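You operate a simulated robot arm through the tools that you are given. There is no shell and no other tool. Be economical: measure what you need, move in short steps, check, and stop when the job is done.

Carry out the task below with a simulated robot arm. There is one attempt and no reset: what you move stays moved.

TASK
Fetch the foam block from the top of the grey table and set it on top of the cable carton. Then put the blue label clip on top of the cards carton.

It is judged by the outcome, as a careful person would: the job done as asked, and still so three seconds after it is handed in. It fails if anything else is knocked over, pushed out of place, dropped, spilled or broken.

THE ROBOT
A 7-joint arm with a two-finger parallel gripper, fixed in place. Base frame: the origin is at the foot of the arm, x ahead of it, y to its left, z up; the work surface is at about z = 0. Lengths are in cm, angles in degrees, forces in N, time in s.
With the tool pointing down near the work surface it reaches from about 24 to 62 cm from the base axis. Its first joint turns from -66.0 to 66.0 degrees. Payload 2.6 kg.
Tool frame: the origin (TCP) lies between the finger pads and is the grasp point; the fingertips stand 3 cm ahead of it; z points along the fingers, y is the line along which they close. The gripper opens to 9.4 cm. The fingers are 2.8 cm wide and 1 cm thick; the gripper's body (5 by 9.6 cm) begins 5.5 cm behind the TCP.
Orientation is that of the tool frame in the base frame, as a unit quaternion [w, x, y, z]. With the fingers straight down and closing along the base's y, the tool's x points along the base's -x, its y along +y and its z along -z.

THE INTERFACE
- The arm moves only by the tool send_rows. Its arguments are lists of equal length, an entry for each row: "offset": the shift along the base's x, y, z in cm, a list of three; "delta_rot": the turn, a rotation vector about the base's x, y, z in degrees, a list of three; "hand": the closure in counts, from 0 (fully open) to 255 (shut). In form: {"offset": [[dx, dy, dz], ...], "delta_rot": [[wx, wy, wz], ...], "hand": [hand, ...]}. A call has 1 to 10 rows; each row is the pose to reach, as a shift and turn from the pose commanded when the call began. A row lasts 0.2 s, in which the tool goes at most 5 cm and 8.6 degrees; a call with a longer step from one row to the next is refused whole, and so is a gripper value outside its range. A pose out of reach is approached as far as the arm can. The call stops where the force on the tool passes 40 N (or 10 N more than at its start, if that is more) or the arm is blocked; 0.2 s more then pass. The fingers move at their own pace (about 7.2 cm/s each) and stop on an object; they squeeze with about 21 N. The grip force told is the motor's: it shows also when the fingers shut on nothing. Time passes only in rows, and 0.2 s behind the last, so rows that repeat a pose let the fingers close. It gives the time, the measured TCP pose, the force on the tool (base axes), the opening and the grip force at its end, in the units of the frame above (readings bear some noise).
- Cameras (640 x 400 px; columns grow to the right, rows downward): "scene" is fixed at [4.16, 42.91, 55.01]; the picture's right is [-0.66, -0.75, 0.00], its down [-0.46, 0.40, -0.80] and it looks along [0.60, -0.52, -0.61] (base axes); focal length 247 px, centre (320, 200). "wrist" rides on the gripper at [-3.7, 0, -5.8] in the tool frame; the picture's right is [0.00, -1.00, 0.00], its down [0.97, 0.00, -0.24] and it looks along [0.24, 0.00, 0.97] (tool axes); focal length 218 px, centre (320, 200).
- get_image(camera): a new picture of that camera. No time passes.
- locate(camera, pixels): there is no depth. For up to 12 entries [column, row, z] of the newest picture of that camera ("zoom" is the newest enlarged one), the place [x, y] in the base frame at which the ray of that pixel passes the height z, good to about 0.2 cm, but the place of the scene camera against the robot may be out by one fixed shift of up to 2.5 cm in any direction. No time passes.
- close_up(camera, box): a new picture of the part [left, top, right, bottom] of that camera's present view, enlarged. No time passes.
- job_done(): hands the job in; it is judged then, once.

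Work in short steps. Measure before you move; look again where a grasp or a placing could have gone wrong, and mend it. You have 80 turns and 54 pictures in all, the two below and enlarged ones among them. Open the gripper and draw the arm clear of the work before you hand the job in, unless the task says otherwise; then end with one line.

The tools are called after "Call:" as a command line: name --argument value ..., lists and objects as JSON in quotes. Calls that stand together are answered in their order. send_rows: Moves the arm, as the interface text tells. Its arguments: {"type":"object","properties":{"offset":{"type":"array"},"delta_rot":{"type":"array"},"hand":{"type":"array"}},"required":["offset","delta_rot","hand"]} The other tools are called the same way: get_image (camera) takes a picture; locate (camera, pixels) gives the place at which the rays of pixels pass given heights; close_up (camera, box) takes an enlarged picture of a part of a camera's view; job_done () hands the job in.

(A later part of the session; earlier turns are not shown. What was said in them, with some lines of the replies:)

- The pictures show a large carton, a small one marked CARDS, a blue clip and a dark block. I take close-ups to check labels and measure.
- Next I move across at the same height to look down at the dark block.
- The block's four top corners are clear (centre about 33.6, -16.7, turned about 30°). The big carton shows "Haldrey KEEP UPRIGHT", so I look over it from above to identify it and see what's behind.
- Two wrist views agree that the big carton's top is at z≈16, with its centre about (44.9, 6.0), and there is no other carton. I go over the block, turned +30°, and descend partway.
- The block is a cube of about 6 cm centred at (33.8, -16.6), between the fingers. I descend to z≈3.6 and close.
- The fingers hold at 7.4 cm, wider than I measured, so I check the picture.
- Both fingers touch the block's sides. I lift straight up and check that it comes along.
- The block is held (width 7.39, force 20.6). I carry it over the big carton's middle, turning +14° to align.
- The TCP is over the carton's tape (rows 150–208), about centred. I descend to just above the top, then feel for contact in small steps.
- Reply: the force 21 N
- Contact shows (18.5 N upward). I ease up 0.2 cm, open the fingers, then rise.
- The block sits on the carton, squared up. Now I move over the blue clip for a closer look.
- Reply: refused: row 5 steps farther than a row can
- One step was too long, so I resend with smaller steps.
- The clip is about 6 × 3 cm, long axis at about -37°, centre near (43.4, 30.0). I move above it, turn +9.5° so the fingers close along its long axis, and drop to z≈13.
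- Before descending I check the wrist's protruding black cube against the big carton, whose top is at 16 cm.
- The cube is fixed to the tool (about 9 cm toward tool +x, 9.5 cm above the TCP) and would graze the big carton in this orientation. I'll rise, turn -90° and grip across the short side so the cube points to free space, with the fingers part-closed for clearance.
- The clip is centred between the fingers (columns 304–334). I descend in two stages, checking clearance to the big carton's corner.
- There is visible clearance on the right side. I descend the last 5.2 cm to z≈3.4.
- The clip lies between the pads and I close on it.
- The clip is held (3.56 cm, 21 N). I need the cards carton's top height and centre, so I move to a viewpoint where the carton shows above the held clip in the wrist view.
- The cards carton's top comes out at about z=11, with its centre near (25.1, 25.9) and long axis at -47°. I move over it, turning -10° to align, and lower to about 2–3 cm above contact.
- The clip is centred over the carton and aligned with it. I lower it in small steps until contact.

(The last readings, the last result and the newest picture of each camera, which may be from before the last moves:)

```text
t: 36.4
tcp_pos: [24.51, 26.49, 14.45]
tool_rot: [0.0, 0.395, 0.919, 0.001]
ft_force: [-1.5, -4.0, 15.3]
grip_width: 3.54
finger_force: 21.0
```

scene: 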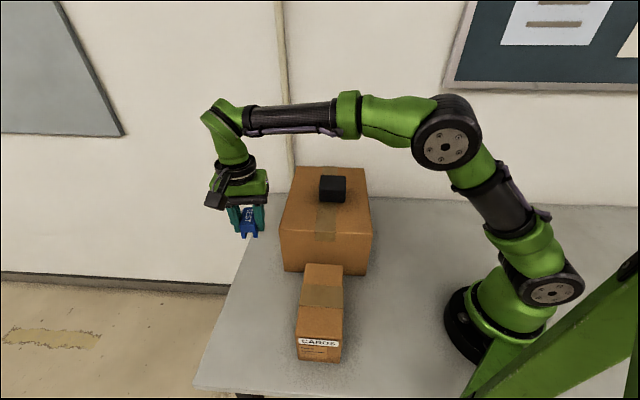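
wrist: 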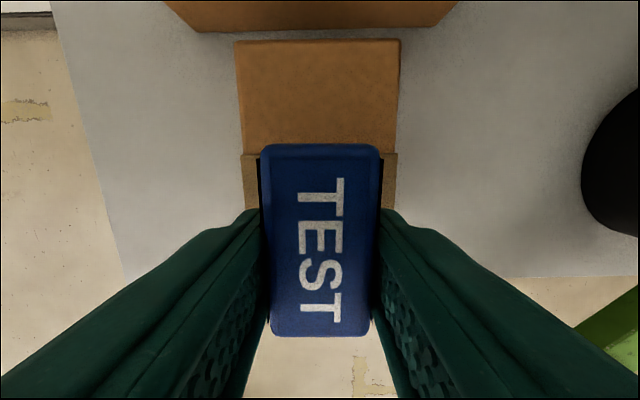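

Contact at about z=14.5 (15 N). I ease up slightly, open gently, and rise straight up.

Call:
send_rows --offset '[[0, 0, 0.12], [0, 0, 0.12], [0, 0, 0.12], [0, 0, 0.12], [0, 0, 0.12]]' --delta_rot '[[0, 0, 0], [0, 0, 0], [0, 0, 0], [0, 0, 0], [0, 0, 0]]' --hand '[255, 120, 60, 60, 60]'

Call:
send_rows --offset '[[0, 0, 1.5], [0, 0, 4], [0, 0, 8], [0, 0, 12], [0, 0, 16], [0, 0, 20], [0, 0, 24], [0, 0, 24]]' --delta_rot '[[0, 0, 0], [0, 0, 0], [0, 0, 0], [0, 0, 0], [0, 0, 0], [0, 0, 0], [0, 0, 0], [0, 0, 0]]' --hand '[60, 60, 60, 30, 0, 0, 0, 0]'

Call:
get_image --camera "wrist"

Call:
get_image --camera "scene"

```text
t: 37.6
tcp_pos: [24.44, 26.38, 14.49]
tool_rot: [0.0, 0.395, 0.919, 0.0]
ft_force: [0.0, -0.6, 1.1]
grip_width: 7.18
finger_force: 0.0
```

```text
t: 39.4
tcp_pos: [24.23, 26.3, 38.39]
tool_rot: [0.001, 0.395, 0.919, 0.0]
ft_force: [0.2, -0.6, 0.0]
grip_width: 9.38
finger_force: 0.1
```

```text
13 pictures are left
```

wrist: 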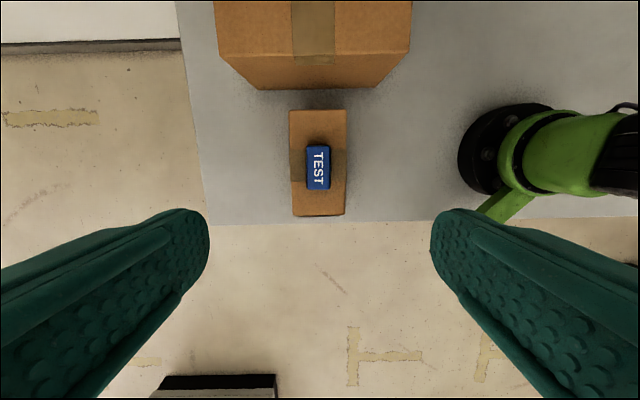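

```text
12 pictures are left
```

scene: 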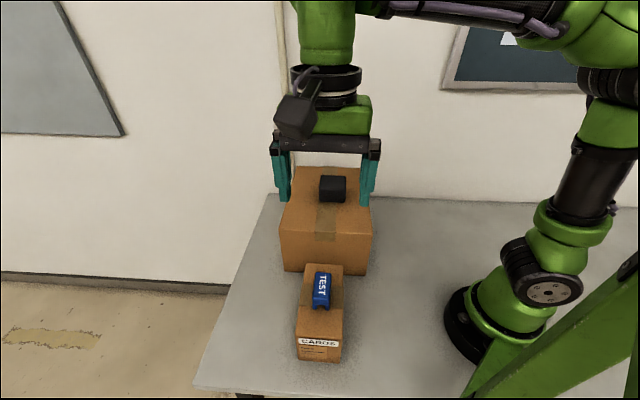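

Both objects rest upright on their cartons, the cartons haven't moved, and the arm is clear with the gripper open.

Call:
job_done

```text
The job is handed in.
```

The foam block is on top of the cable carton and the blue label clip is on top of the cards carton; nothing else was moved. No "cable" marking was visible, so I took the larger of the two cartons to be the cable carton.
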